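You operate a simulated robot arm through the tools that you are given. There is no shell and no other tool. Be economical: measure what you need, move in short steps, check, and stop when the job is done.

Carry out the task below with a simulated two-armed robot. There is one attempt and no reset: what you move stays moved.

TASK
Lay the back pad flat and push the incline rod home again.
Fine: raise the pad off the rod before you draw the rod out. Where these are worked on the way, their far stop is far enough and under half their travel is too little: incline rod.

It is judged by the outcome, as a careful person would: the job done as asked, and still so three seconds after it is handed in. It fails if anything else is knocked over, pushed out of place, dropped, spilled or broken.

THE ROBOT
Two 7-joint arms with two-finger parallel grippers on one trunk, on a base that drives. Base frame: it is fixed to the floor where the robot stands at the start and does not move with it; the origin is under the middle of the robot, x ahead of it, y to its left, z up. Readings come in mm, degrees, newtons and seconds.
The left shoulder is at the start at [-92, 119, 825], the right one opposite. With the tool pointing down near the work surface each hand reaches from about 100 to 500 mm from the robot's upright axis, wherever it stands, measured 20 degrees to its own side. Places, roughly: black and orange back pad [600, 100, 600]; incline rod [800, 0, 700]. Payload 3.43 kg a hand.
Tool frame (each hand has its own): the origin (TCP) lies between the finger pads and is the grasp point; the fingertips stand 30 mm ahead of it; z points along the fingers, y is the line along which they close. The gripper opens to 94 mm. The fingers are 28 mm wide and 10 mm thick; the gripper's body (50 by 96 mm) begins 55 mm behind the TCP.
Orientation is that of the tool frame in the base frame, as a unit quaternion [w, x, y, z]. With the fingers straight down and closing along the base's y, the tool's x points along the base's -x, its y along +y and its z along -z.

THE INTERFACE
- The arms move only by the tool play_rows. It takes "left_steps", "right_steps" or both (then of equal length, played together; a hand with none holds still); each is a list of rows, each an object (a shift or turn left out is 0, a gripper value left out holds the last) with "linear": the shift along the tool's x, y, z in mm, a list of three; "angular": the turn, a rotation vector about the tool's x, y, z in degrees, a list of three. In form: [{"linear": [tx, ty, tz], "angular": [ax, ay, az]}, ...]. A call has 1 to 20 rows; each row is the pose to reach, as a shift and turn from the pose commanded when the call began, along the tool's axes at that moment. "left_fingers" and "right_fingers" are, for a hand that has rows, the closure, from 0 (fully open) to 1 (shut), set as the call begins (left out, the last holds). Rows are played at 5 a second. More than 50 mm and 8.6 degrees between two rows, or a gripper value outside its range, and nothing of the call is played. A pose out of reach is approached as far as the arm can. The call stops where the force on the tool passes 60 N (or 10 N more than at its start, if that is more) or the arm is blocked; 0.2 s more then pass. The fingers move at their own pace (about 153 mm/s each) and stop on an object; they squeeze with about 21 N. The grip force told is the motor's: it shows also when the fingers shut on nothing. Time passes only in rows, and 0.2 s behind the last, so rows that repeat a pose let the fingers close. The reply holds the time, the measured pose of the TCP, the force on the tool along the base axes, the opening and the grip force, in the units named above and with some noise, with the torque about the TCP (base axes, N m) and any sound that the robot's microphone picked up.
- Cameras (640 x 400 px; columns grow to the right, rows downward): "scene" is now at [18.4, -1.5, 1514.6]; the picture's right is [-0.04, -1.00, 0.00], its down [-0.89, 0.04, -0.45] and it looks along [0.45, -0.02, -0.89] (base axes); focal length 265 px, centre (320, 200). "left" rides on the left gripper at [76, -14, -102] in its tool frame; the picture's right is [0.18, 0.98, 0.00], its down [-0.75, 0.14, -0.64] and it looks along [-0.63, 0.12, 0.77] (tool axes); focal length 243 px, centre (320, 200). "right" rides on the right gripper at [76, 14, -102] in its tool frame; the picture's right is [-0.18, 0.98, 0.00], its down [-0.75, -0.14, -0.64] and it looks along [-0.63, -0.12, 0.77] (tool axes); focal length 243 px, centre (320, 200). There is no depth. A picture from a camera that has moved, and an enlarged one, comes with that camera's place and axes in the base frame and with its lens.
- snapshot(camera): a new picture of that camera. The clock stands still meanwhile.
- raise_lower(by): slides the trunk up (or, below 0, down) by that many mm; the arms and the scene camera ride with it, the base frame stays. It gives what a move gives, with no picture.
- base_move(legs): drives the robot by 1 to 6 legs, each [ahead, left, turn to the left] in mm, mm and degrees, along the robot's own axes; the way and the turn of a leg run together, so that a leg with both is an arc; at most 1500 mm and 180 degrees a leg. The arms and the cameras ride along, it lands a little off, and it stops where it bumps. It gives what a move gives.
- turn_head(pan, tilt): turns the head with the scene camera to pan (to the left, within 143 degrees either way) and tilt (down, from -29 to 69), counted from straight ahead of the robot. It gives what a move gives.
- close_up(camera, box): a new picture of the part [left, top, right, bottom] of that camera's present view, enlarged. The clock stands still meanwhile.
- close_job(): hands the job in; it is judged then, once.

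Work in short steps. Places have to be worked out from the pictures, the camera data and where the tool is seen: move nearer, look again, correct. Check each grasp and each placing, and mend what went wrong. You have 120 turns and 92 pictures in all, those below and enlarged ones among them. Open the grippers and draw the arms clear of the work before you hand the job in, unless the task says otherwise; then end with one line.

The tools are called after "Request:" as a command line: name --argument value ..., lists and objects as JSON in quotes. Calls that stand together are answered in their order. play_rows: Moves the arms, as the interface text tells. Its arguments: {"type":"object","properties":{"left_steps":{"type":"array","items":{"type":"object","properties":{"linear":{"type":"array","items":{"type":"number"}},"angular":{"type":"array","items":{"type":"number"}}}}},"left_fingers":{"type":"number"},"right_steps":{"type":"array","items":{"type":"object","properties":{"linear":{"type":"array","items":{"type":"number"}},"angular":{"type":"array","items":{"type":"number"}}}}},"right_fingers":{"type":"number"}},"required":[]} The other tools are called the same way: raise_lower (by) slides the trunk up or down; base_move (legs) drives the base; turn_head (pan, tilt) turns the head that bears the scene camera; snapshot (camera) takes a picture; close_up (camera, box) takes an enlarged picture of a part of a camera's view; close_job () hands the job in.

At the start:

```text
t: 0.0
left_eef_pos: [426.4, 52.5, 916.3]
left_ee_rot: [-0.001, 0.0, 1.0, 0.001]
left_force: [-0.1, 0.1, -0.1]
left_ft_torque: [0.01, 0.02, -0.02]
left_width: 94.0
left_grip_force: 0.1
right_eef_pos: [255.5, -257.3, 923.3]
right_ee_rot: [0.0, 0.001, 1.0, 0.0]
right_force: [0.2, -0.1, 0.7]
right_ft_torque: [-0.03, 0.0, -0.01]
right_width: 94.0
right_grip_force: 0.1
trunk travel left (down, up): [-250.0, 85.0]
robot x, y, heading: [1.4, 1.4, 0.1]
head pan, tilt: [-2.4, 63.5]
```

scene: 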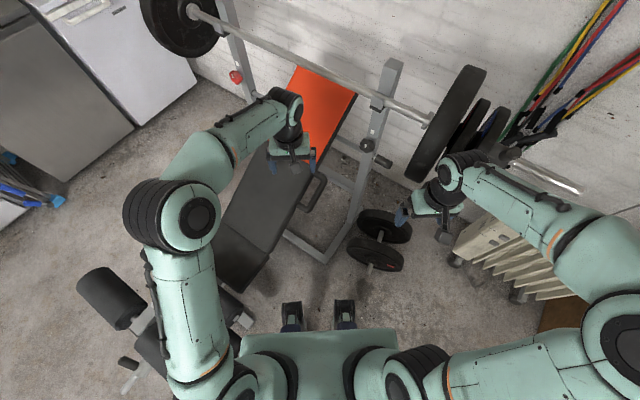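
right: 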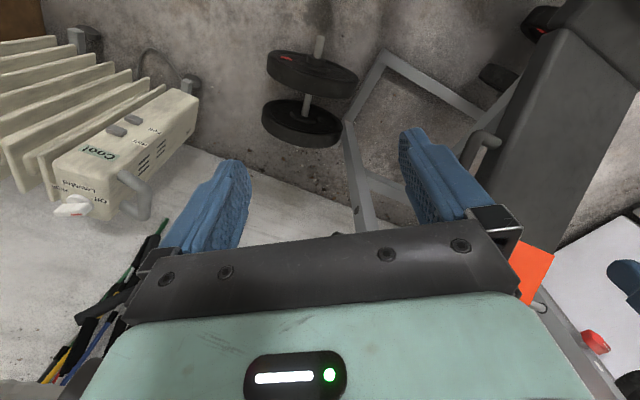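
left: 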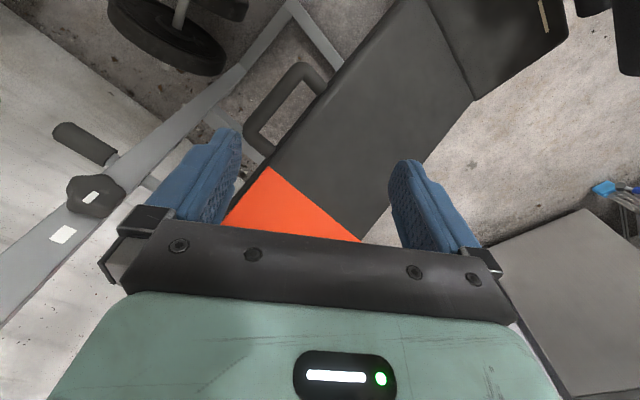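

The pad is inclined against the rack and has a loop handle on its right side. I'll enlarge the area around the upright to find the rod.

Request:
close_up --camera "scene" --box '[200, 50, 440, 200]'

Request:
close_up --camera "left" --box '[0, 40, 320, 240]'

```text
2.67 times, centred on (320, 125) of scene
camera zoom: at [18.4, -1.5, 1514.6], right [-0.04, -1.0, 0.0], down [-0.89, 0.04, -0.45], along [0.45, -0.02, -0.89], focal length 707 px, centre (320, 400)
```

zoom: 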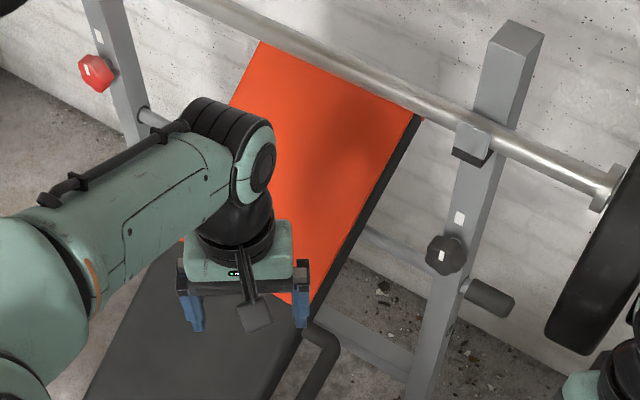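

```text
2.00 times, centred on (160, 140) of left
camera zoom: at [350.2, 38.8, 1018.3], right [-0.18, 0.98, 0.0], down [0.75, 0.14, 0.64], along [0.63, 0.12, -0.77], focal length 485 px, centre (640, 320)
```

zoom: 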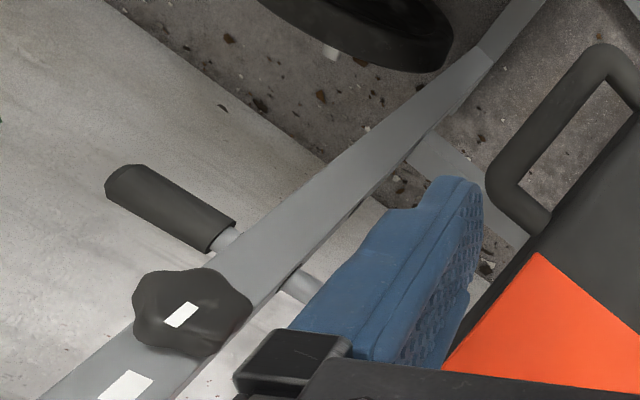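

The rod grip sits outside the right upright, around [565, -255, 712], with the rod running along about [0.61, 0.79, 0]. I'll turn the head to see the pad, rod and handle better.

Request:
turn_head --pan -5 --tilt 45

Request:
snapshot --camera "scene"

Request:
close_up --camera "right" --box '[320, 0, 640, 200]'

```text
t: 0.8
left_eef_pos: [426.4, 53.0, 914.6]
left_ee_rot: [0.0, 0.0, 1.0, 0.0]
left_force: [0.3, 0.3, -0.3]
left_ft_torque: [-0.01, 0.0, 0.03]
left_width: 94.0
left_grip_force: 0.0
right_eef_pos: [255.7, -258.8, 925.0]
right_ee_rot: [0.0, 0.0, 1.0, 0.0]
right_force: [0.9, -0.1, 0.9]
right_ft_torque: [0.02, 0.01, 0.0]
right_width: 93.9
right_grip_force: 0.0
trunk travel left (down, up): [-250.0, 85.0]
robot x, y, heading: [0.6, 2.2, 0.2]
head pan, tilt: [-5.0, 45.0]
```

```text
86 pictures are left
camera scene: at [36.9, -5.9, 1538.0], right [-0.09, -1.0, 0.0], down [-0.7, 0.06, -0.71], along [0.7, -0.06, -0.71], focal length 265 px, centre (320, 200)
```

scene: 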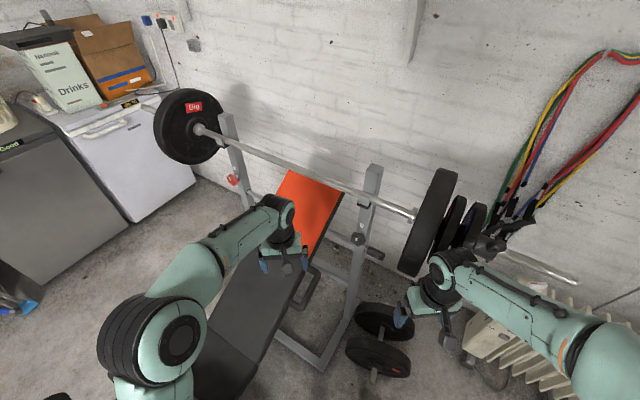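

```text
2.00 times, centred on (480, 100) of right
camera zoom: at [178.7, -243.7, 1027.1], right [0.18, 0.98, 0.0], down [0.75, -0.14, 0.64], along [0.63, -0.12, -0.77], focal length 485 px, centre (0, 400)
```

zoom: 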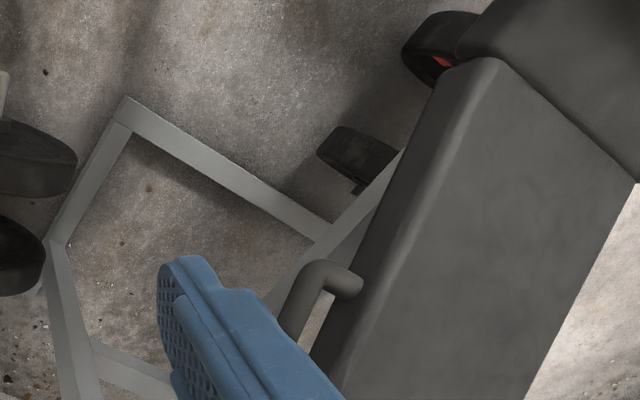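

I want a clear view of the handle, so I'll draw the left hand back 150 mm and look again.

Request:
play_rows --left_steps '[{"linear": [40, 20, 0]}, {"linear": [80, 40, 0]}, {"linear": [120, 60, 0]}, {"linear": [160, 80, 0]}]'

Request:
close_up --camera "scene" --box '[200, 150, 440, 300]'

Request:
snapshot --camera "left"

```text
t: 1.8
left_eef_pos: [266.4, 131.6, 916.8]
left_ee_rot: [0.001, 0.0, 1.0, 0.001]
left_force: [0.1, -0.1, -0.7]
left_ft_torque: [0.04, -0.02, 0.0]
left_width: 93.8
left_grip_force: 0.0
right_eef_pos: [255.1, -257.9, 925.1]
right_ee_rot: [0.0, 0.0, 1.0, 0.0]
right_force: [-1.1, 0.4, 0.0]
right_ft_torque: [-0.02, 0.03, 0.01]
right_width: 94.0
right_grip_force: 0.0
trunk travel left (down, up): [-250.0, 85.0]
robot x, y, heading: [-0.5, -0.1, 0.2]
head pan, tilt: [-5.0, 45.0]
```

```text
2.67 times, centred on (320, 225) of scene
camera zoom: at [35.8, -5.5, 1538.0], right [-0.09, -1.0, 0.0], down [-0.7, 0.06, -0.71], along [0.7, -0.06, -0.71], focal length 707 px, centre (320, 133)
```

zoom: 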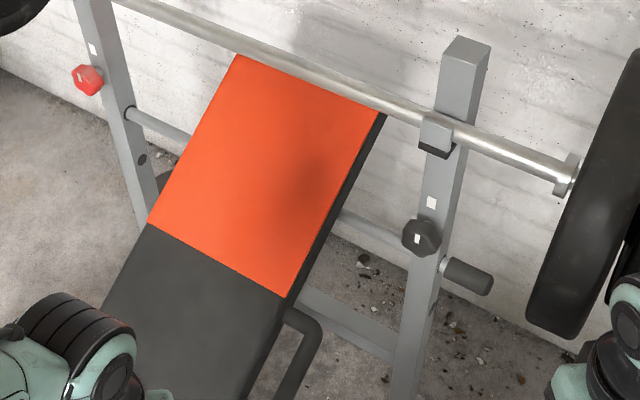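

```text
83 pictures are left
camera left: at [190.0, 118.1, 1018.1], right [-0.18, 0.98, 0.0], down [0.75, 0.14, 0.64], along [0.63, 0.12, -0.77], focal length 243 px, centre (320, 200)
```

left: 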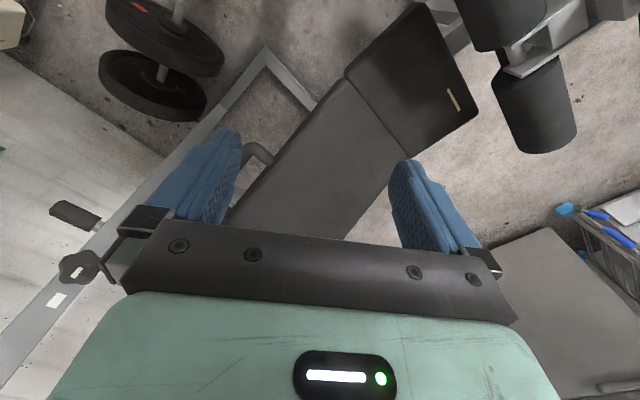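

Handle bar estimate: foot end about [441, 22, 578], head end about [548, -38, 640]. Before driving a bit nearer, I'll look at the floor space in front of the base.

Request:
turn_head --pan 0 --tilt 69

Request:
snapshot --camera "scene"

```text
t: 2.7
left_eef_pos: [266.7, 132.2, 916.7]
left_ee_rot: [0.0, 0.0, 1.0, 0.0]
left_force: [0.8, 0.2, -0.6]
left_ft_torque: [0.02, -0.02, 0.01]
left_width: 93.9
left_grip_force: 0.1
right_eef_pos: [255.4, -258.3, 924.2]
right_ee_rot: [0.0, 0.0, 1.0, 0.0]
right_force: [-0.2, 0.2, 0.0]
right_ft_torque: [0.0, -0.01, -0.01]
right_width: 93.6
right_grip_force: 0.1
trunk travel left (down, up): [-250.0, 85.0]
robot x, y, heading: [-1.0, -2.5, -0.0]
head pan, tilt: [0.0, 68.8]
```

```text
82 pictures are left
camera scene: at [11.8, 1.2, 1509.2], right [0.0, -1.0, 0.0], down [-0.93, 0.0, -0.36], along [0.36, 0.0, -0.93], focal length 265 px, centre (320, 200)
```

scene: 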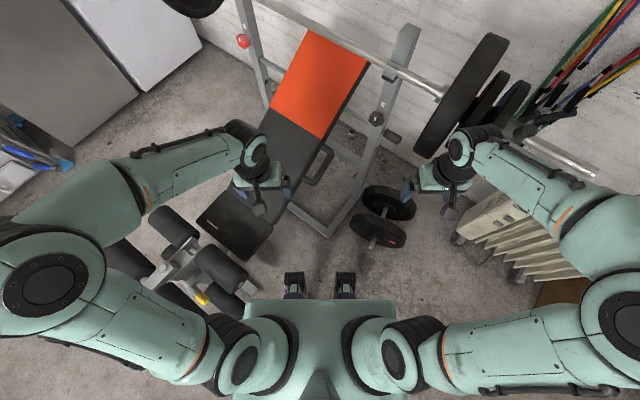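

The floor ahead is clear for about 150 mm: the plates begin near x 340 and the bench frame near x 380. I'll drive 100 mm ahead.

Request:
base_move --legs '[[100, 0, 0]]'

Request:
turn_head --pan -10 --tilt 60

Request:
close_up --camera "scene" --box '[180, 60, 420, 210]'

Request:
snapshot --camera "right"

```text
t: 3.7
left_eef_pos: [320.0, 130.5, 917.1]
left_ee_rot: [0.001, 0.003, 1.0, 0.0]
left_force: [-0.2, 0.2, 0.1]
left_ft_torque: [0.01, -0.01, 0.01]
left_width: 93.9
left_grip_force: 0.1
right_eef_pos: [297.7, -256.1, 922.3]
right_ee_rot: [-0.019, 0.003, 1.0, 0.003]
right_force: [-13.7, -0.8, -3.8]
right_ft_torque: [0.12, -0.51, -0.19]
right_width: 94.0
right_grip_force: 0.0
trunk travel left (down, up): [-250.0, 85.0]
robot x, y, heading: [51.4, 1.5, -0.2]
head pan, tilt: [0.0, 68.8]
stopped in leg 1: the force on the tool passed its limit at 77 N (the readings are from after the stop); the commanded pose is now the measured one
```

```text
t: 4.4
left_eef_pos: [318.2, 130.4, 915.8]
left_ee_rot: [0.002, 0.002, 1.0, 0.0]
left_force: [-0.1, -0.9, 0.6]
left_ft_torque: [0.03, -0.02, 0.02]
left_width: 94.0
left_grip_force: 0.0
right_eef_pos: [296.5, -257.8, 923.1]
right_ee_rot: [-0.015, 0.004, 1.0, 0.003]
right_force: [-19.0, -0.1, -3.5]
right_ft_torque: [0.09, -0.98, -0.25]
right_width: 93.7
right_grip_force: 0.1
trunk travel left (down, up): [-250.0, 85.0]
robot x, y, heading: [52.3, 2.3, -0.1]
head pan, tilt: [-10.0, 60.0]
```

```text
2.67 times, centred on (300, 135) of scene
camera zoom: at [71.4, -10.7, 1518.5], right [-0.18, -0.98, 0.0], down [-0.85, 0.15, -0.5], along [0.49, -0.09, -0.87], focal length 707 px, centre (373, 373)
```

zoom: 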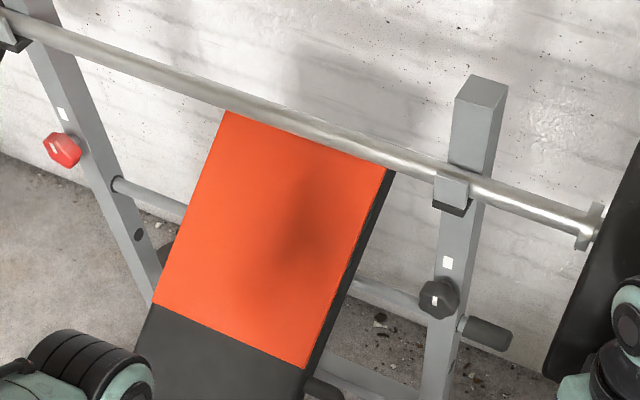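

```text
80 pictures are left
camera right: at [222.8, -243.1, 1027.9], right [0.19, 0.98, 0.0], down [0.77, -0.15, 0.62], along [0.61, -0.12, -0.79], focal length 243 px, centre (320, 200)
```

right: 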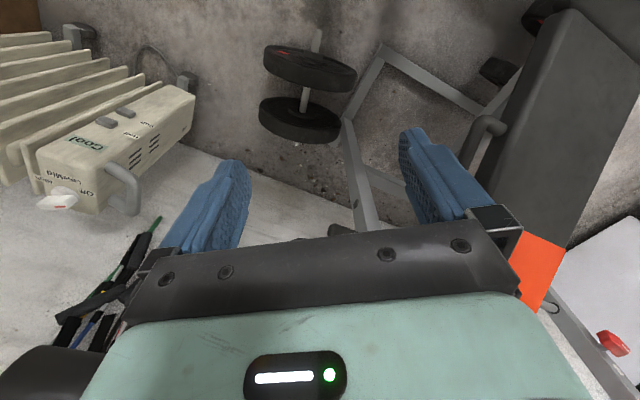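

The right hand is pressing against something ahead of it, probably the barbell plate. I'll back it off straight away.

Request:
play_rows --right_steps '[{"linear": [30, 0, 0]}, {"linear": [60, 0, 0]}, {"linear": [90, 0, 0]}]'

Request:
turn_head --pan -25 --tilt 45

Request:
snapshot --camera "scene"

```text
t: 5.2
left_eef_pos: [320.7, 130.1, 916.4]
left_ee_rot: [-0.001, 0.001, 1.0, 0.0]
left_force: [0.3, 0.3, 0.0]
left_ft_torque: [-0.02, 0.02, 0.0]
left_width: 94.1
left_grip_force: 0.1
right_eef_pos: [207.5, -255.5, 927.5]
right_ee_rot: [-0.014, 0.002, 1.0, 0.002]
right_force: [-0.8, 0.3, -0.7]
right_ft_torque: [-0.02, 0.0, 0.0]
right_width: 94.1
right_grip_force: 0.1
trunk travel left (down, up): [-250.0, 85.0]
robot x, y, heading: [52.2, -1.7, -0.2]
head pan, tilt: [-10.0, 60.0]
```

```text
t: 6.0
left_eef_pos: [319.7, 130.5, 914.5]
left_ee_rot: [0.001, 0.002, 1.0, 0.0]
left_force: [0.4, 0.3, 0.0]
left_ft_torque: [-0.01, -0.03, -0.04]
left_width: 94.1
left_grip_force: 0.0
right_eef_pos: [209.7, -256.2, 926.7]
right_ee_rot: [-0.014, 0.003, 1.0, 0.003]
right_force: [-0.5, -0.8, -0.2]
right_ft_torque: [0.0, 0.02, 0.0]
right_width: 93.8
right_grip_force: 0.1
trunk travel left (down, up): [-250.0, 85.0]
robot x, y, heading: [53.1, 0.6, -0.3]
head pan, tilt: [-25.0, 45.0]
```

```text
79 pictures are left
camera scene: at [82.3, -33.3, 1538.0], right [-0.43, -0.91, 0.0], down [-0.64, 0.3, -0.71], along [0.64, -0.3, -0.71], focal length 265 px, centre (320, 200)
```

scene: 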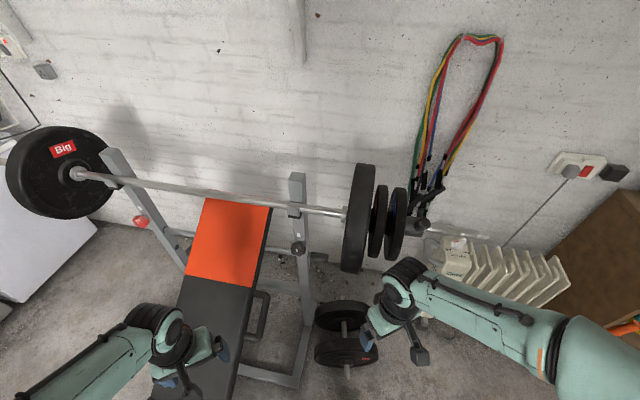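

The barbell looks undisturbed, but its plates hang close to where the rod will travel. I'll lower the right hand and tip it so its camera looks level at the upright, the grip and the plates.

Request:
play_rows --right_steps '[{"linear": [0, 0, 30], "angular": [0, -7.5, 0]}, {"linear": [0, 0, 60], "angular": [0, -15, 0]}, {"linear": [0, 0, 90], "angular": [0, -22.5, 0]}, {"linear": [0, 0, 120], "angular": [0, -30, 0]}, {"linear": [0, 0, 150], "angular": [0, -37.5, 0]}, {"linear": [0, 0, 180], "angular": [0, -45, 0]}]'

Request:
snapshot --camera "right"

```text
t: 7.4
left_eef_pos: [318.7, 128.8, 915.2]
left_ee_rot: [0.001, 0.003, 1.0, 0.001]
left_force: [-0.2, 0.1, 0.6]
left_ft_torque: [0.01, 0.0, -0.02]
left_width: 93.9
left_grip_force: 0.0
right_eef_pos: [264.7, -333.9, 696.6]
right_ee_rot: [0.37, 0.004, 0.929, 0.002]
right_force: [-1.0, -0.1, 0.3]
right_ft_torque: [0.02, -0.03, 0.05]
right_width: 94.1
right_grip_force: 0.0
right hand out of reach, approached as far as the arm can: row 2, 3, 4, 5, 6
trunk travel left (down, up): [-250.0, 85.0]
robot x, y, heading: [56.3, 0.3, -0.0]
head pan, tilt: [-25.0, 45.0]
```

```text
78 pictures are left
camera right: at [138.2, -319.8, 719.0], right [0.14, 0.98, 0.13], down [0.11, -0.15, 0.98], along [0.98, -0.12, -0.12], focal length 243 px, centre (320, 200)
```

right: 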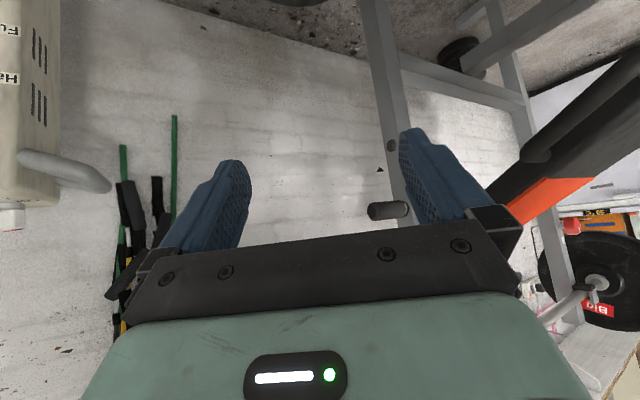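

The grip is at about [557, -275, 701], which agrees with the earlier estimate. The plates are out of view above, so I'll tip the hand further up to see their lower edges.

Request:
play_rows --right_steps '[{"linear": [0, 0, 0], "angular": [0, -8, 0]}, {"linear": [0, 0, 0], "angular": [0, -16, 0]}, {"linear": [0, 0, 0], "angular": [0, -24, 0]}, {"linear": [0, 0, 0], "angular": [0, -32, 0]}, {"linear": [0, 0, 0], "angular": [0, -40, 0]}]'

Request:
snapshot --camera "right"

```text
t: 8.6
left_eef_pos: [319.5, 129.2, 916.0]
left_ee_rot: [0.0, 0.002, 1.0, -0.001]
left_force: [-0.7, 0.3, -0.6]
left_ft_torque: [0.03, 0.0, 0.02]
left_width: 94.1
left_grip_force: 0.0
right_eef_pos: [261.1, -328.9, 696.6]
right_ee_rot: [0.665, 0.003, 0.747, 0.001]
right_force: [0.0, -0.2, 0.6]
right_ft_torque: [-0.01, 0.03, -0.04]
right_width: 94.1
right_grip_force: 0.2
trunk travel left (down, up): [-250.0, 85.0]
robot x, y, heading: [53.1, 1.2, -0.1]
head pan, tilt: [-25.0, 45.0]
```

```text
77 pictures are left
camera right: at [149.2, -312.9, 633.2], right [0.03, 0.98, 0.19], down [-0.55, -0.14, 0.82], along [0.83, -0.13, 0.54], focal length 243 px, centre (320, 200)
```

right: 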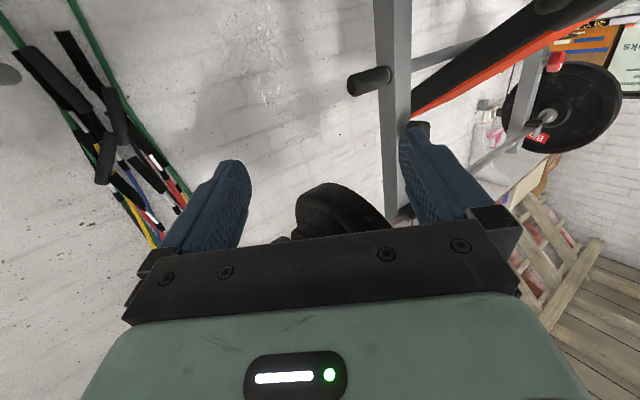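

The plate bottoms are at about z 790, roughly 90 mm above the rod line, so I must work from below them. I'll lower the trunk 150 mm to bring both arms under plate height.

Request:
raise_lower --by -150

Request:
play_rows --right_steps '[{"angular": [8, -1, 0]}, {"angular": [16, -2, 0]}, {"angular": [24, -4, 0]}, {"angular": [32, -5, 0]}, {"angular": [38, -6, 0]}]'

Request:
snapshot --camera "scene"

```text
t: 10.3
left_eef_pos: [320.0, 130.1, 766.6]
left_ee_rot: [0.0, 0.002, 1.0, 0.0]
left_force: [-0.8, 0.2, -0.5]
left_ft_torque: [-0.01, 0.01, 0.0]
left_width: 94.1
left_grip_force: 0.1
right_eef_pos: [259.8, -328.9, 547.8]
right_ee_rot: [0.665, 0.003, 0.747, 0.001]
right_force: [0.4, -0.9, 0.5]
right_ft_torque: [-0.02, -0.04, -0.03]
right_width: 94.0
right_grip_force: 0.0
trunk travel left (down, up): [-100.0, 235.0]
robot x, y, heading: [53.1, 0.1, 0.0]
head pan, tilt: [-25.0, 45.0]
```

```text
t: 11.5
left_eef_pos: [319.8, 130.8, 765.6]
left_ee_rot: [0.001, 0.002, 1.0, -0.001]
left_force: [0.9, 1.3, 0.4]
left_ft_torque: [-0.02, 0.0, 0.01]
left_width: 94.0
left_grip_force: 0.1
right_eef_pos: [259.5, -329.4, 548.7]
right_ee_rot: [0.664, 0.22, 0.671, -0.245]
right_force: [0.9, -0.3, 0.1]
right_ft_torque: [0.0, 0.03, -0.04]
right_width: 94.0
right_grip_force: 0.1
trunk travel left (down, up): [-100.0, 235.0]
robot x, y, heading: [52.3, -3.9, -0.2]
head pan, tilt: [-25.0, 45.0]
```

```text
76 pictures are left
camera scene: at [102.7, -33.5, 1386.7], right [-0.43, -0.9, 0.0], down [-0.64, 0.3, -0.71], along [0.64, -0.3, -0.71], focal length 265 px, centre (320, 200)
```

scene: 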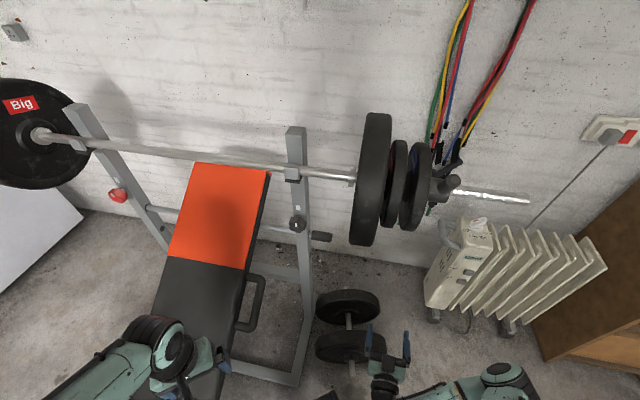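

This view is good. Triangulated, the handle's outer bar runs from about [459, 41, 538] to [577, -47, 573], and the rod grip centre is near [570, -256, 701]. I'll enlarge both before grasping.

Request:
close_up --camera "scene" --box '[200, 200, 360, 300]'

Request:
close_up --camera "scene" --box '[180, 260, 340, 360]'

```text
4.00 times, centred on (280, 250) of scene
camera zoom: at [102.7, -33.5, 1386.7], right [-0.43, -0.9, 0.0], down [-0.64, 0.3, -0.71], along [0.64, -0.3, -0.71], focal length 1061 px, centre (480, 0)
```

zoom: 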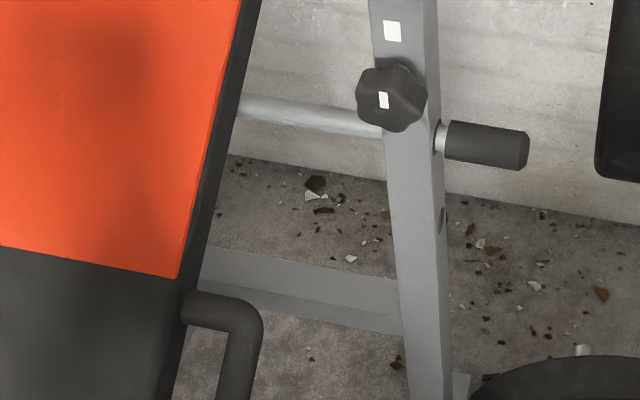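

```text
4.00 times, centred on (260, 310) of scene
camera zoom: at [102.7, -33.5, 1386.7], right [-0.43, -0.9, 0.0], down [-0.64, 0.3, -0.71], along [0.64, -0.3, -0.71], focal length 1061 px, centre (560, -240)
```

zoom: 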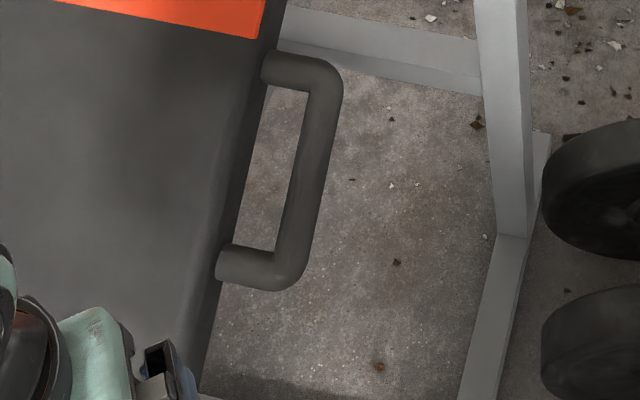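

The bar is about 29 mm thick with a gap of about 41 mm to the pad, so I'll pre-set the left opening to 60 mm. I'll bring the left hand above the bar, yawed so the fingers close across it, and use its camera to refine the position.

Request:
play_rows --left_fingers 0.36 --left_steps '[{"linear": [-36, -26, 0], "angular": [0, 0, 7.6]}, {"linear": [-72, -52, 0], "angular": [0, 0, 15.2]}, {"linear": [-108, -78, 0], "angular": [0, 0, 22.8]}, {"linear": [-144, -104, 0], "angular": [0, 0, 30.4]}, {"linear": [-180, -130, 0], "angular": [0, 0, 38]}]'

Request:
snapshot --camera "left"

Request:
snapshot --camera "scene"

```text
t: 12.7
left_eef_pos: [500.5, 1.7, 762.8]
left_ee_rot: [-0.001, 0.33, 0.944, -0.001]
left_force: [0.6, 0.0, 0.3]
left_ft_torque: [-0.05, 0.01, 0.01]
left_width: 60.1
left_grip_force: 0.0
right_eef_pos: [258.5, -328.9, 547.9]
right_ee_rot: [0.665, 0.219, 0.672, -0.243]
right_force: [0.3, 0.0, 0.9]
right_ft_torque: [0.0, -0.01, 0.02]
right_width: 94.1
right_grip_force: 0.1
trunk travel left (down, up): [-100.0, 235.0]
robot x, y, heading: [54.1, -3.6, -0.2]
head pan, tilt: [-25.0, 45.0]
```

```text
73 pictures are left
camera left: at [431.4, 37.5, 865.8], right [0.47, 0.88, 0.0], down [0.68, -0.36, 0.64], along [0.57, -0.3, -0.77], focal length 243 px, centre (320, 200)
```

left: 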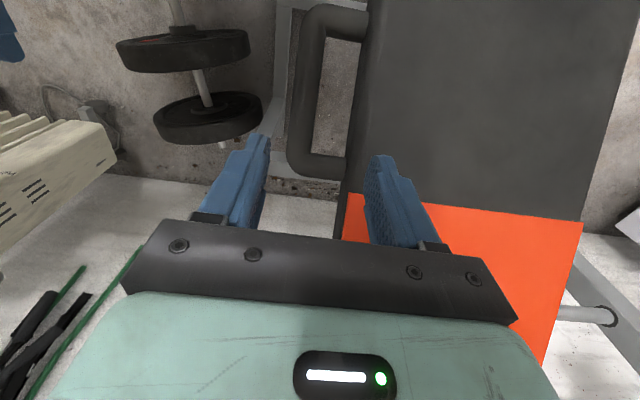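

```text
72 pictures are left
camera scene: at [103.2, -33.9, 1386.6], right [-0.43, -0.9, 0.0], down [-0.64, 0.3, -0.71], along [0.64, -0.3, -0.71], focal length 265 px, centre (320, 200)
```

scene: 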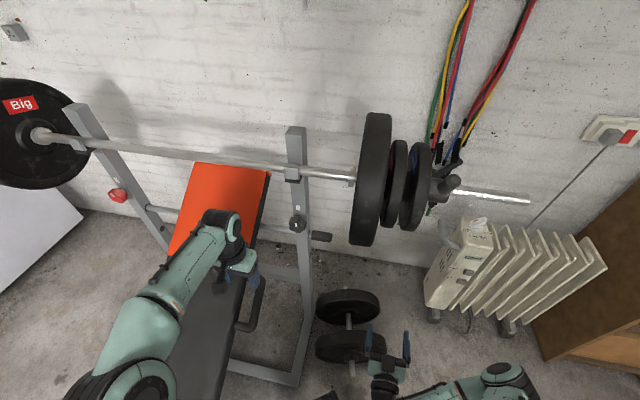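

From this view the bar midpoint is about [488, -8, 620], sloping about 28°, and the hand is about 14 mm off sideways. I'll correct that and descend 100 mm, then check.

Request:
play_rows --left_steps '[{"linear": [0, -14, 0]}, {"linear": [0, -14, 35]}, {"linear": [0, -14, 70]}, {"linear": [0, -14, 100]}]'

Request:
snapshot --camera "left"

```text
t: 13.7
left_eef_pos: [493.2, -9.3, 664.3]
left_ee_rot: [-0.001, 0.327, 0.945, 0.0]
left_force: [-1.2, -0.1, -0.5]
left_ft_torque: [0.01, 0.0, -0.01]
left_width: 60.3
left_grip_force: 0.1
right_eef_pos: [258.5, -328.4, 547.2]
right_ee_rot: [0.665, 0.22, 0.671, -0.244]
right_force: [-0.1, 0.5, 0.2]
right_ft_torque: [0.04, -0.01, 0.02]
right_width: 94.0
right_grip_force: 0.1
trunk travel left (down, up): [-100.0, 235.0]
robot x, y, heading: [53.7, -0.5, -0.2]
head pan, tilt: [-25.0, 45.0]
```

```text
71 pictures are left
camera left: at [424.1, 26.9, 765.6], right [0.46, 0.89, 0.0], down [0.68, -0.36, 0.64], along [0.57, -0.3, -0.77], focal length 243 px, centre (320, 200)
```

left: 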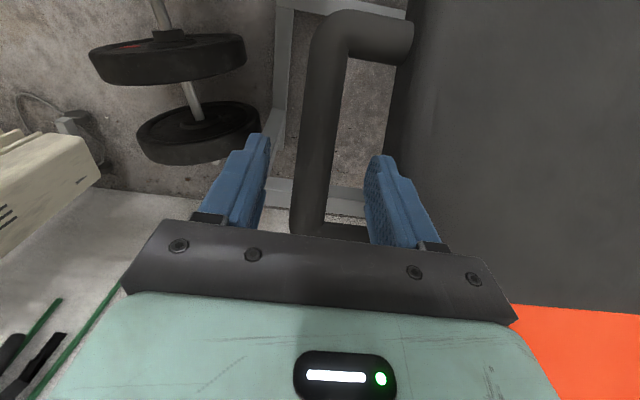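

The bar sits between the fingers. I'll narrow the opening to about 52 mm, shift 4 mm away from the pad and descend to the bar.

Request:
play_rows --left_fingers 0.45 --left_steps '[{"linear": [0, -4, 0]}, {"linear": [0, -4, 15]}, {"linear": [0, -4, 30]}, {"linear": [0, -4, 44]}]'

Request:
snapshot --camera "left"

```text
t: 14.7
left_eef_pos: [489.4, -12.7, 620.4]
left_ee_rot: [0.0, 0.328, 0.945, 0.0]
left_force: [0.6, 0.4, 0.9]
left_ft_torque: [0.03, -0.02, 0.0]
left_width: 51.8
left_grip_force: 0.2
right_eef_pos: [259.4, -327.7, 547.1]
right_ee_rot: [0.665, 0.219, 0.672, -0.243]
right_force: [0.5, 0.4, 0.3]
right_ft_torque: [0.0, -0.04, 0.02]
right_width: 93.9
right_grip_force: 0.2
trunk travel left (down, up): [-100.0, 235.0]
robot x, y, heading: [54.2, 2.4, -0.4]
head pan, tilt: [-25.0, 45.0]
```

```text
70 pictures are left
camera left: at [421.0, 24.5, 722.0], right [0.46, 0.89, 0.0], down [0.68, -0.36, 0.64], along [0.57, -0.3, -0.77], focal length 243 px, centre (320, 200)
```

left: 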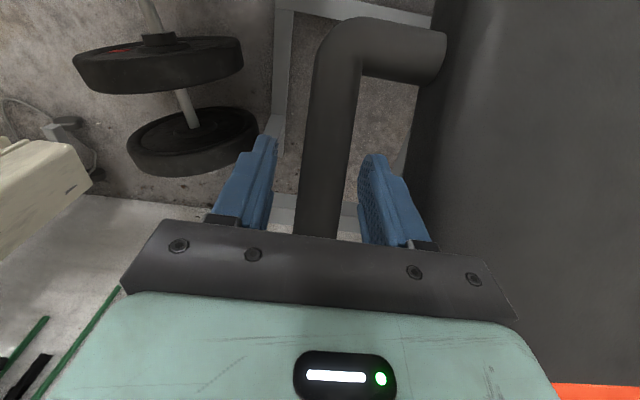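

The bar looks 15–20 mm below the grasp point, so I'll go down 15 mm more and close on it.

Request:
play_rows --left_steps '[{"linear": [0, 0, 8]}, {"linear": [0, 0, 15]}]'

Request:
play_rows --left_fingers 1.0 --left_steps '[{"linear": [0, 0, 0]}, {"linear": [0, 0, 0]}, {"linear": [0, 0, 0]}]'

Request:
snapshot --camera "left"

```text
t: 15.3
left_eef_pos: [490.2, -13.9, 606.7]
left_ee_rot: [0.0, 0.327, 0.945, 0.0]
left_force: [-0.1, 0.0, 0.1]
left_ft_torque: [0.0, 0.03, 0.01]
left_width: 51.4
left_grip_force: 0.1
right_eef_pos: [258.4, -328.8, 547.1]
right_ee_rot: [0.665, 0.219, 0.671, -0.243]
right_force: [-0.1, -0.5, 0.4]
right_ft_torque: [0.0, -0.02, -0.02]
right_width: 94.0
right_grip_force: 0.1
trunk travel left (down, up): [-100.0, 235.0]
robot x, y, heading: [53.1, 1.6, -0.3]
head pan, tilt: [-25.0, 45.0]
```

```text
t: 16.1
left_eef_pos: [491.7, -9.9, 605.6]
left_ee_rot: [0.001, 0.325, 0.946, 0.001]
left_force: [16.5, 13.8, -2.2]
left_ft_torque: [-0.74, 0.08, 1.41]
left_width: 30.9
left_grip_force: 45.3
right_eef_pos: [260.0, -328.1, 547.4]
right_ee_rot: [0.664, 0.218, 0.672, -0.244]
right_force: [0.4, 0.0, 0.0]
right_ft_torque: [0.01, 0.02, -0.01]
right_width: 94.1
right_grip_force: 0.2
trunk travel left (down, up): [-100.0, 235.0]
robot x, y, heading: [55.2, 0.8, -0.4]
head pan, tilt: [-25.0, 45.0]
```

```text
69 pictures are left
camera left: at [422.9, 25.4, 708.0], right [0.46, 0.89, 0.0], down [0.68, -0.35, 0.64], along [0.57, -0.29, -0.77], focal length 243 px, centre (320, 200)
```

left: 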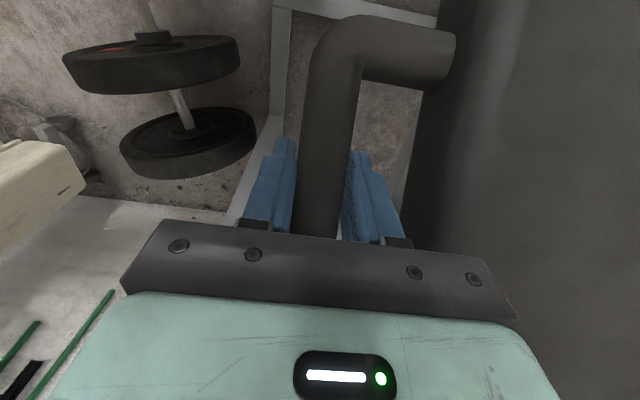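

The handle is gripped at 31 mm. I'll ease off the side load by 5 mm, and meanwhile roll the right hand 90° so its fingers close vertically on the rod grip.

Request:
play_rows --left_steps '[{"linear": [0, 5, 0]}, {"linear": [0, 5, 0]}, {"linear": [0, 5, 0]}, {"linear": [0, 5, 0]}, {"linear": [0, 5, 0]}, {"linear": [0, 5, 0]}, {"linear": [0, 5, 0]}, {"linear": [0, 5, 0]}, {"linear": [0, 5, 0]}, {"linear": [0, 5, 0]}, {"linear": [0, 5, 0]}]' --right_steps '[{"angular": [0, 0, -8.2]}, {"angular": [0, 0, -16.4]}, {"angular": [0, 0, -24.6]}, {"angular": [0, 0, -32.8]}, {"angular": [0, 0, -41]}, {"angular": [0, 0, -49.2]}, {"angular": [0, 0, -57.4]}, {"angular": [0, 0, -65.6]}, {"angular": [0, 0, -73.8]}, {"angular": [0, 0, -82]}, {"angular": [0, 0, -90]}]'

Request:
snapshot --camera "right"

Request:
snapshot --camera "scene"

```text
t: 18.5
left_eef_pos: [492.2, -11.1, 606.0]
left_ee_rot: [-0.001, 0.327, 0.945, -0.001]
left_force: [1.5, -4.0, -2.8]
left_ft_torque: [-0.44, 0.46, 1.02]
left_width: 30.7
left_grip_force: 44.8
right_eef_pos: [259.9, -328.2, 547.2]
right_ee_rot: [-0.297, 0.321, -0.63, 0.642]
right_force: [0.6, -0.4, 0.8]
right_ft_torque: [-0.02, -0.01, -0.01]
right_width: 94.2
right_grip_force: 0.0
trunk travel left (down, up): [-100.0, 235.0]
robot x, y, heading: [54.0, 3.3, -0.3]
head pan, tilt: [-25.0, 45.0]
```

```text
68 pictures are left
camera right: at [130.9, -324.8, 536.2], right [0.09, 0.11, -0.99], down [-0.03, 0.99, 0.11], along [1.0, 0.02, 0.1], focal length 243 px, centre (320, 200)
```

right: 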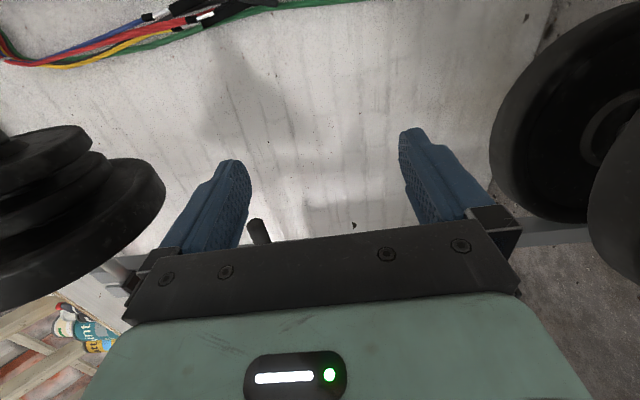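

```text
67 pictures are left
camera scene: at [103.2, -33.8, 1386.6], right [-0.43, -0.9, 0.0], down [-0.64, 0.3, -0.71], along [0.64, -0.3, -0.71], focal length 265 px, centre (320, 200)
```

scene: 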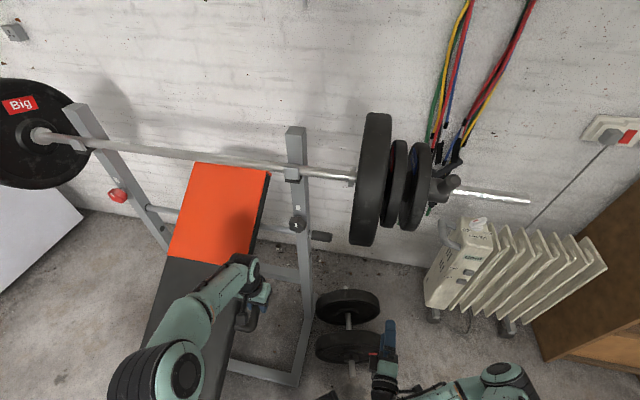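

The orientation is right: tool x points outward along the rod, y down, and z toward the head end. I'll shift the right hand inward and partly up toward the grip, keeping below the plates.

Request:
play_rows --right_steps '[{"linear": [-45, -10, 0]}, {"linear": [-90, -20, 0]}, {"linear": [-135, -40, 0]}, {"linear": [-180, -70, 10]}, {"linear": [-210, -100, 20]}, {"linear": [-225, -125, 30]}, {"linear": [-238, -150, 40]}]'

Request:
snapshot --camera "right"

Request:
snapshot --camera "scene"

```text
refused: row 4 steps farther than a row can; nothing moved
```

```text
66 pictures are left
camera right: at [130.9, -324.8, 536.2], right [0.09, 0.11, -0.99], down [-0.03, 0.99, 0.11], along [1.0, 0.02, 0.1], focal length 243 px, centre (320, 200)
```

right: 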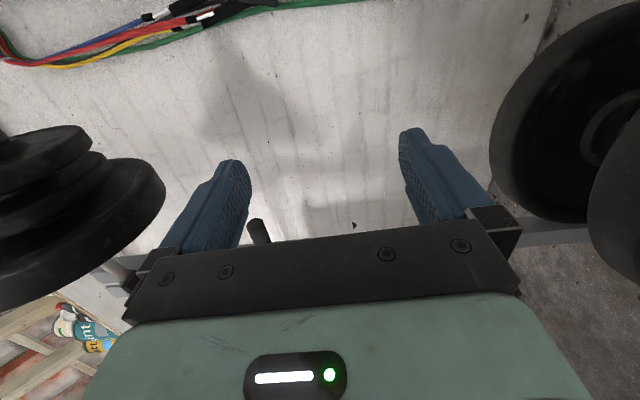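

```text
65 pictures are left
camera scene: at [103.2, -33.8, 1386.6], right [-0.43, -0.9, 0.0], down [-0.64, 0.3, -0.71], along [0.64, -0.3, -0.71], focal length 265 px, centre (320, 200)
```

scene: 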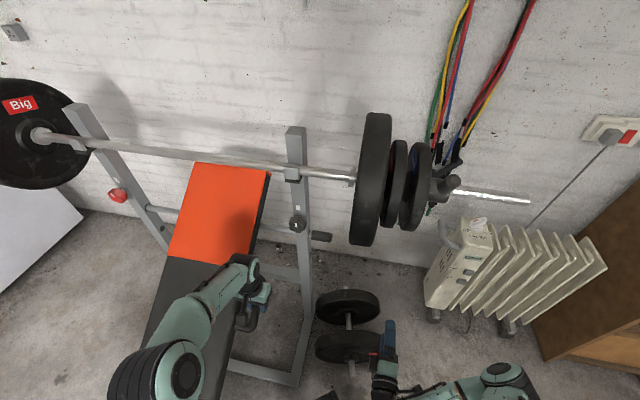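

The call was refused because one row stepped too far, so I'll repeat it with smaller steps.

Request:
play_rows --right_steps '[{"linear": [-40, -10, 0]}, {"linear": [-80, -20, 0]}, {"linear": [-120, -40, 0]}, {"linear": [-155, -65, 8]}, {"linear": [-185, -90, 16]}, {"linear": [-210, -112, 25]}, {"linear": [-226, -132, 33]}, {"linear": [-238, -150, 40]}]'

Request:
snapshot --camera "right"

Request:
snapshot --camera "scene"

```text
t: 20.3
left_eef_pos: [492.0, -11.5, 605.2]
left_ee_rot: [0.0, 0.328, 0.945, 0.0]
left_force: [-1.5, -7.7, -6.1]
left_ft_torque: [-0.57, 0.53, 1.04]
left_width: 30.6
left_grip_force: 45.5
right_eef_pos: [482.4, -201.9, 663.6]
right_ee_rot: [-0.299, 0.321, -0.63, 0.641]
right_force: [0.3, -0.2, -0.1]
right_ft_torque: [0.0, 0.0, -0.01]
right_width: 93.8
right_grip_force: 0.1
right hand out of reach, approached as far as the arm can: row 2, 3, 4, 5, 6, 7, 8
trunk travel left (down, up): [-100.0, 235.0]
robot x, y, heading: [50.4, 0.3, -0.0]
head pan, tilt: [-25.0, 45.0]
```

```text
64 pictures are left
camera right: at [354.7, -198.9, 651.6], right [0.09, 0.12, -0.99], down [-0.04, 0.99, 0.12], along [0.99, 0.03, 0.1], focal length 243 px, centre (320, 200)
```

right: 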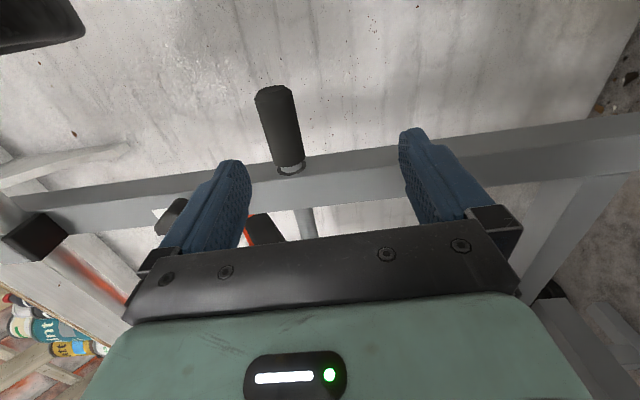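

```text
63 pictures are left
camera scene: at [103.1, -34.1, 1386.6], right [-0.43, -0.9, 0.0], down [-0.64, 0.3, -0.71], along [0.64, -0.3, -0.71], focal length 265 px, centre (320, 200)
```

scene: 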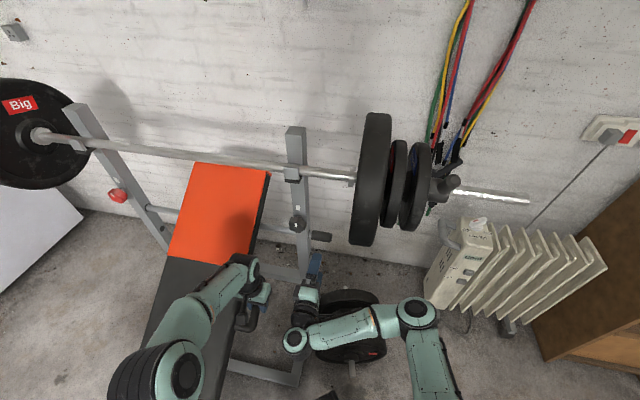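

The right arm stopped at [482, -202, 664], and its view puts the grip centre at [567, -258, 700]. I'll send a null move to learn which pose counts as the commanded one.

Request:
play_rows --right_steps '[{"linear": [0, 0, 0]}]'

```text
t: 20.7
left_eef_pos: [491.5, -11.5, 605.6]
left_ee_rot: [0.0, 0.327, 0.945, 0.0]
left_force: [-2.1, -9.9, -6.2]
left_ft_torque: [-0.43, 0.42, 1.03]
left_width: 30.6
left_grip_force: 45.4
right_eef_pos: [483.3, -202.2, 664.2]
right_ee_rot: [-0.299, 0.32, -0.629, 0.642]
right_force: [0.0, -0.5, 1.0]
right_ft_torque: [0.03, 0.0, 0.0]
right_width: 94.0
right_grip_force: 0.1
trunk travel left (down, up): [-100.0, 235.0]
robot x, y, heading: [52.2, -1.7, -0.1]
head pan, tilt: [-25.0, 45.0]
```

The commanded pose equals the actual one. I'll rise 36 mm and advance 60 mm toward the grip.

Request:
play_rows --right_steps '[{"linear": [-2, -18, 10]}, {"linear": [-4, -36, 20]}, {"linear": [-4, -36, 40]}, {"linear": [-4, -36, 60]}]'

Request:
snapshot --camera "right"

```text
t: 21.7
left_eef_pos: [493.6, -9.8, 606.4]
left_ee_rot: [0.0, 0.327, 0.945, 0.0]
left_force: [-2.3, -10.1, -6.6]
left_ft_torque: [-0.52, 0.47, 1.03]
left_width: 30.7
left_grip_force: 45.1
right_eef_pos: [536.4, -234.6, 702.0]
right_ee_rot: [-0.297, 0.318, -0.631, 0.642]
right_force: [-0.1, 0.0, -1.1]
right_ft_torque: [0.0, 0.0, -0.01]
right_width: 93.9
right_grip_force: 0.0
trunk travel left (down, up): [-100.0, 235.0]
robot x, y, heading: [50.5, -0.7, -0.3]
head pan, tilt: [-25.0, 45.0]
```

```text
62 pictures are left
camera right: at [408.5, -230.7, 689.8], right [0.09, 0.12, -0.99], down [-0.03, 0.99, 0.11], along [0.99, 0.02, 0.1], focal length 243 px, centre (320, 200)
```

right: 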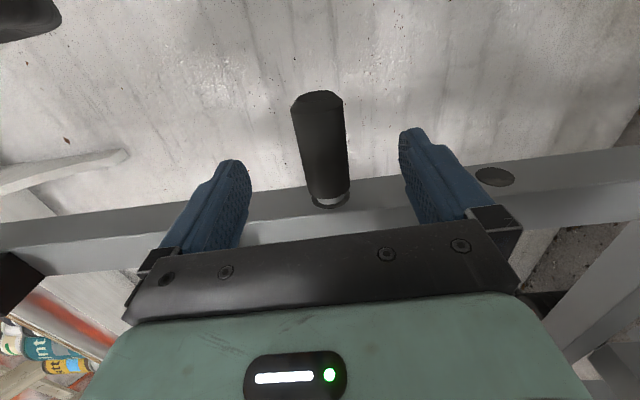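

The grip is centred between the fingers about 40 mm ahead. I'll advance 38 mm and check before closing.

Request:
play_rows --right_steps '[{"linear": [0, 0, 13]}, {"linear": [0, 0, 26]}, {"linear": [0, 0, 38]}]'

Request:
snapshot --camera "right"

```text
t: 22.5
left_eef_pos: [492.7, -10.8, 605.4]
left_ee_rot: [0.0, 0.327, 0.945, 0.0]
left_force: [-3.3, -11.8, -7.4]
left_ft_torque: [-0.47, 0.4, 1.02]
left_width: 30.6
left_grip_force: 45.2
right_eef_pos: [567.7, -258.2, 701.5]
right_ee_rot: [-0.299, 0.319, -0.63, 0.642]
right_force: [0.1, 0.0, 0.1]
right_ft_torque: [0.02, -0.01, -0.01]
right_width: 93.9
right_grip_force: 0.1
trunk travel left (down, up): [-100.0, 235.0]
robot x, y, heading: [48.5, -0.3, -0.2]
head pan, tilt: [-25.0, 45.0]
```

```text
61 pictures are left
camera right: at [438.7, -253.9, 689.9], right [0.09, 0.12, -0.99], down [-0.04, 0.99, 0.12], along [0.99, 0.02, 0.1], focal length 243 px, centre (320, 200)
```

right: 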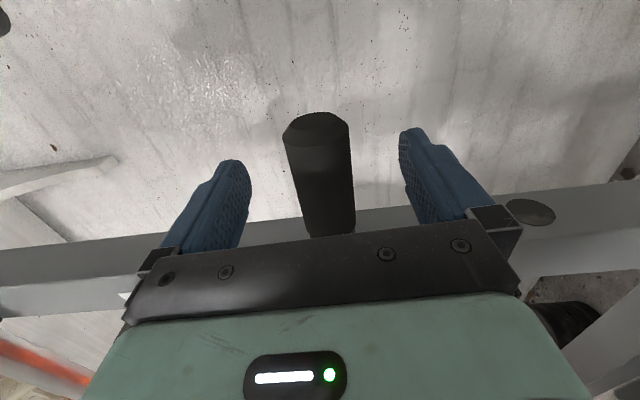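

The rod grip is well centred, but I won't close on it yet. First I'll raise the pad off the rod with the left hand by about 40 mm, along the hinge arc.

Request:
play_rows --left_steps '[{"linear": [3, 0, -4], "angular": [0, -1, 0]}, {"linear": [6, 0, -8], "angular": [0, -2, 0]}, {"linear": [11, 0, -16], "angular": [0, -3.5, 0]}, {"linear": [17, 0, -25], "angular": [0, -5, 0]}, {"linear": [23, 0, -33], "angular": [0, -7, 0]}]'

Request:
close_up --camera "scene" --box '[130, 100, 370, 250]'

Request:
snapshot --camera "left"

```text
t: 23.7
left_eef_pos: [474.1, 3.2, 635.9]
left_ee_rot: [0.052, 0.327, 0.943, -0.019]
left_force: [-4.4, -11.8, -32.6]
left_ft_torque: [-0.93, -0.48, 1.17]
left_width: 30.8
left_grip_force: 44.8
right_eef_pos: [568.9, -256.8, 701.7]
right_ee_rot: [-0.297, 0.32, -0.631, 0.641]
right_force: [0.5, 0.6, 0.5]
right_ft_torque: [0.01, -0.02, -0.01]
right_width: 94.0
right_grip_force: 0.1
trunk travel left (down, up): [-100.0, 235.0]
robot x, y, heading: [51.2, 0.7, -0.2]
head pan, tilt: [-25.0, 45.0]
```

```text
2.67 times, centred on (250, 175) of scene
camera zoom: at [104.4, -34.3, 1386.5], right [-0.43, -0.9, 0.0], down [-0.64, 0.3, -0.71], along [0.64, -0.3, -0.71], focal length 707 px, centre (507, 267)
```

zoom: 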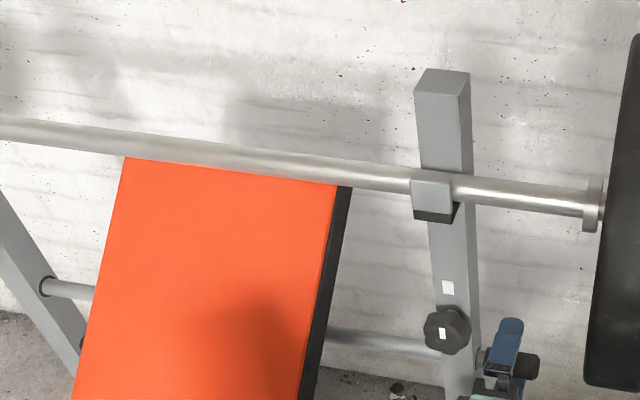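

```text
59 pictures are left
camera left: at [396.2, 46.8, 728.6], right [0.46, 0.89, -0.02], down [0.62, -0.31, 0.72], along [0.63, -0.35, -0.69], focal length 243 px, centre (320, 200)
```

left: 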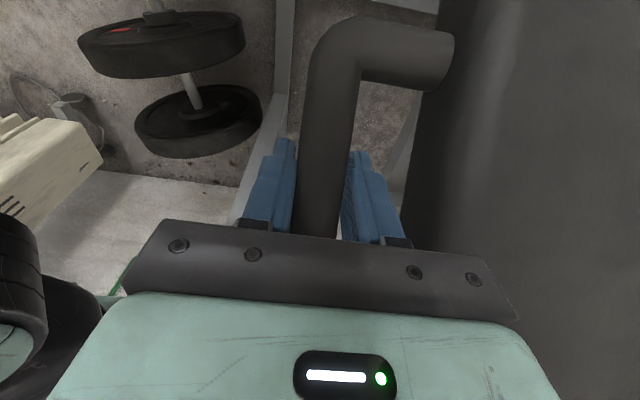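

The pad is off the rod: the handle rose about 38 mm along its arc and the left hand carries about 30 N. Now I'll close the right fingers on the rod grip.

Request:
play_rows --right_fingers 1.0 --right_steps '[{"linear": [0, 0, 0]}, {"linear": [0, 0, 0]}, {"linear": [0, 0, 0]}]'

Request:
snapshot --camera "right"

```text
t: 24.5
left_eef_pos: [473.4, 3.9, 636.6]
left_ee_rot: [0.052, 0.328, 0.943, -0.019]
left_force: [-10.7, -4.0, -27.0]
left_ft_torque: [-0.52, 0.6, 0.99]
left_width: 30.7
left_grip_force: 45.3
right_eef_pos: [567.7, -257.4, 700.1]
right_ee_rot: [-0.298, 0.319, -0.632, 0.64]
right_force: [3.1, -1.7, -9.9]
right_ft_torque: [0.92, -0.7, -0.01]
right_width: 34.5
right_grip_force: 44.7
trunk travel left (down, up): [-100.0, 235.0]
robot x, y, heading: [53.3, 1.0, -0.1]
head pan, tilt: [-25.0, 45.0]
```

```text
58 pictures are left
camera right: at [439.1, -254.0, 688.5], right [0.09, 0.12, -0.99], down [-0.03, 0.99, 0.12], along [1.0, 0.02, 0.1], focal length 243 px, centre (320, 200)
```

right: 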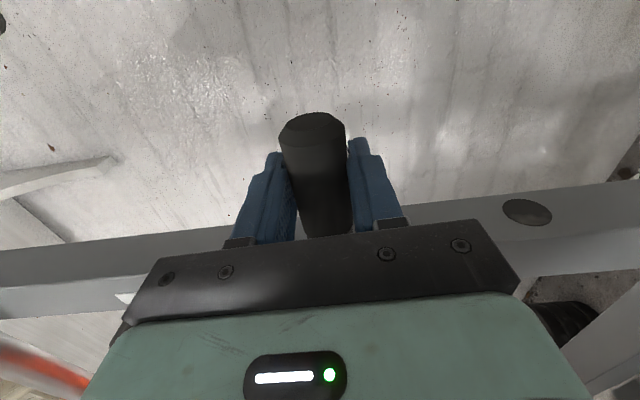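

The rod grip is held at 34.5 mm. I'll draw it straight outward in small steps, starting with 60 mm.

Request:
play_rows --right_steps '[{"linear": [5, 1, 0]}, {"linear": [15, 1, 0]}, {"linear": [30, 1, 0]}, {"linear": [45, 1, 0]}, {"linear": [60, 1, 0]}]'

Request:
snapshot --camera "scene"

```text
t: 25.7
left_eef_pos: [473.2, 3.1, 635.2]
left_ee_rot: [0.052, 0.326, 0.944, -0.019]
left_force: [-23.4, 7.1, -19.6]
left_ft_torque: [-0.81, -0.46, 1.1]
left_width: 30.7
left_grip_force: 44.9
right_eef_pos: [530.3, -306.3, 700.2]
right_ee_rot: [-0.296, 0.321, -0.633, 0.64]
right_force: [19.1, -13.4, -27.4]
right_ft_torque: [0.56, -0.75, 0.39]
right_width: 34.5
right_grip_force: 44.9
trunk travel left (down, up): [-100.0, 235.0]
robot x, y, heading: [53.4, 3.4, -0.3]
head pan, tilt: [-25.0, 45.0]
```

```text
57 pictures are left
camera scene: at [105.8, -35.4, 1386.4], right [-0.43, -0.9, 0.0], down [-0.64, 0.3, -0.71], along [0.64, -0.3, -0.71], focal length 265 px, centre (320, 200)
```

scene: 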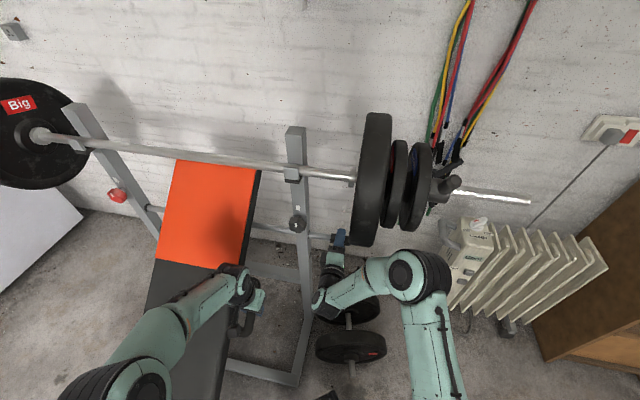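

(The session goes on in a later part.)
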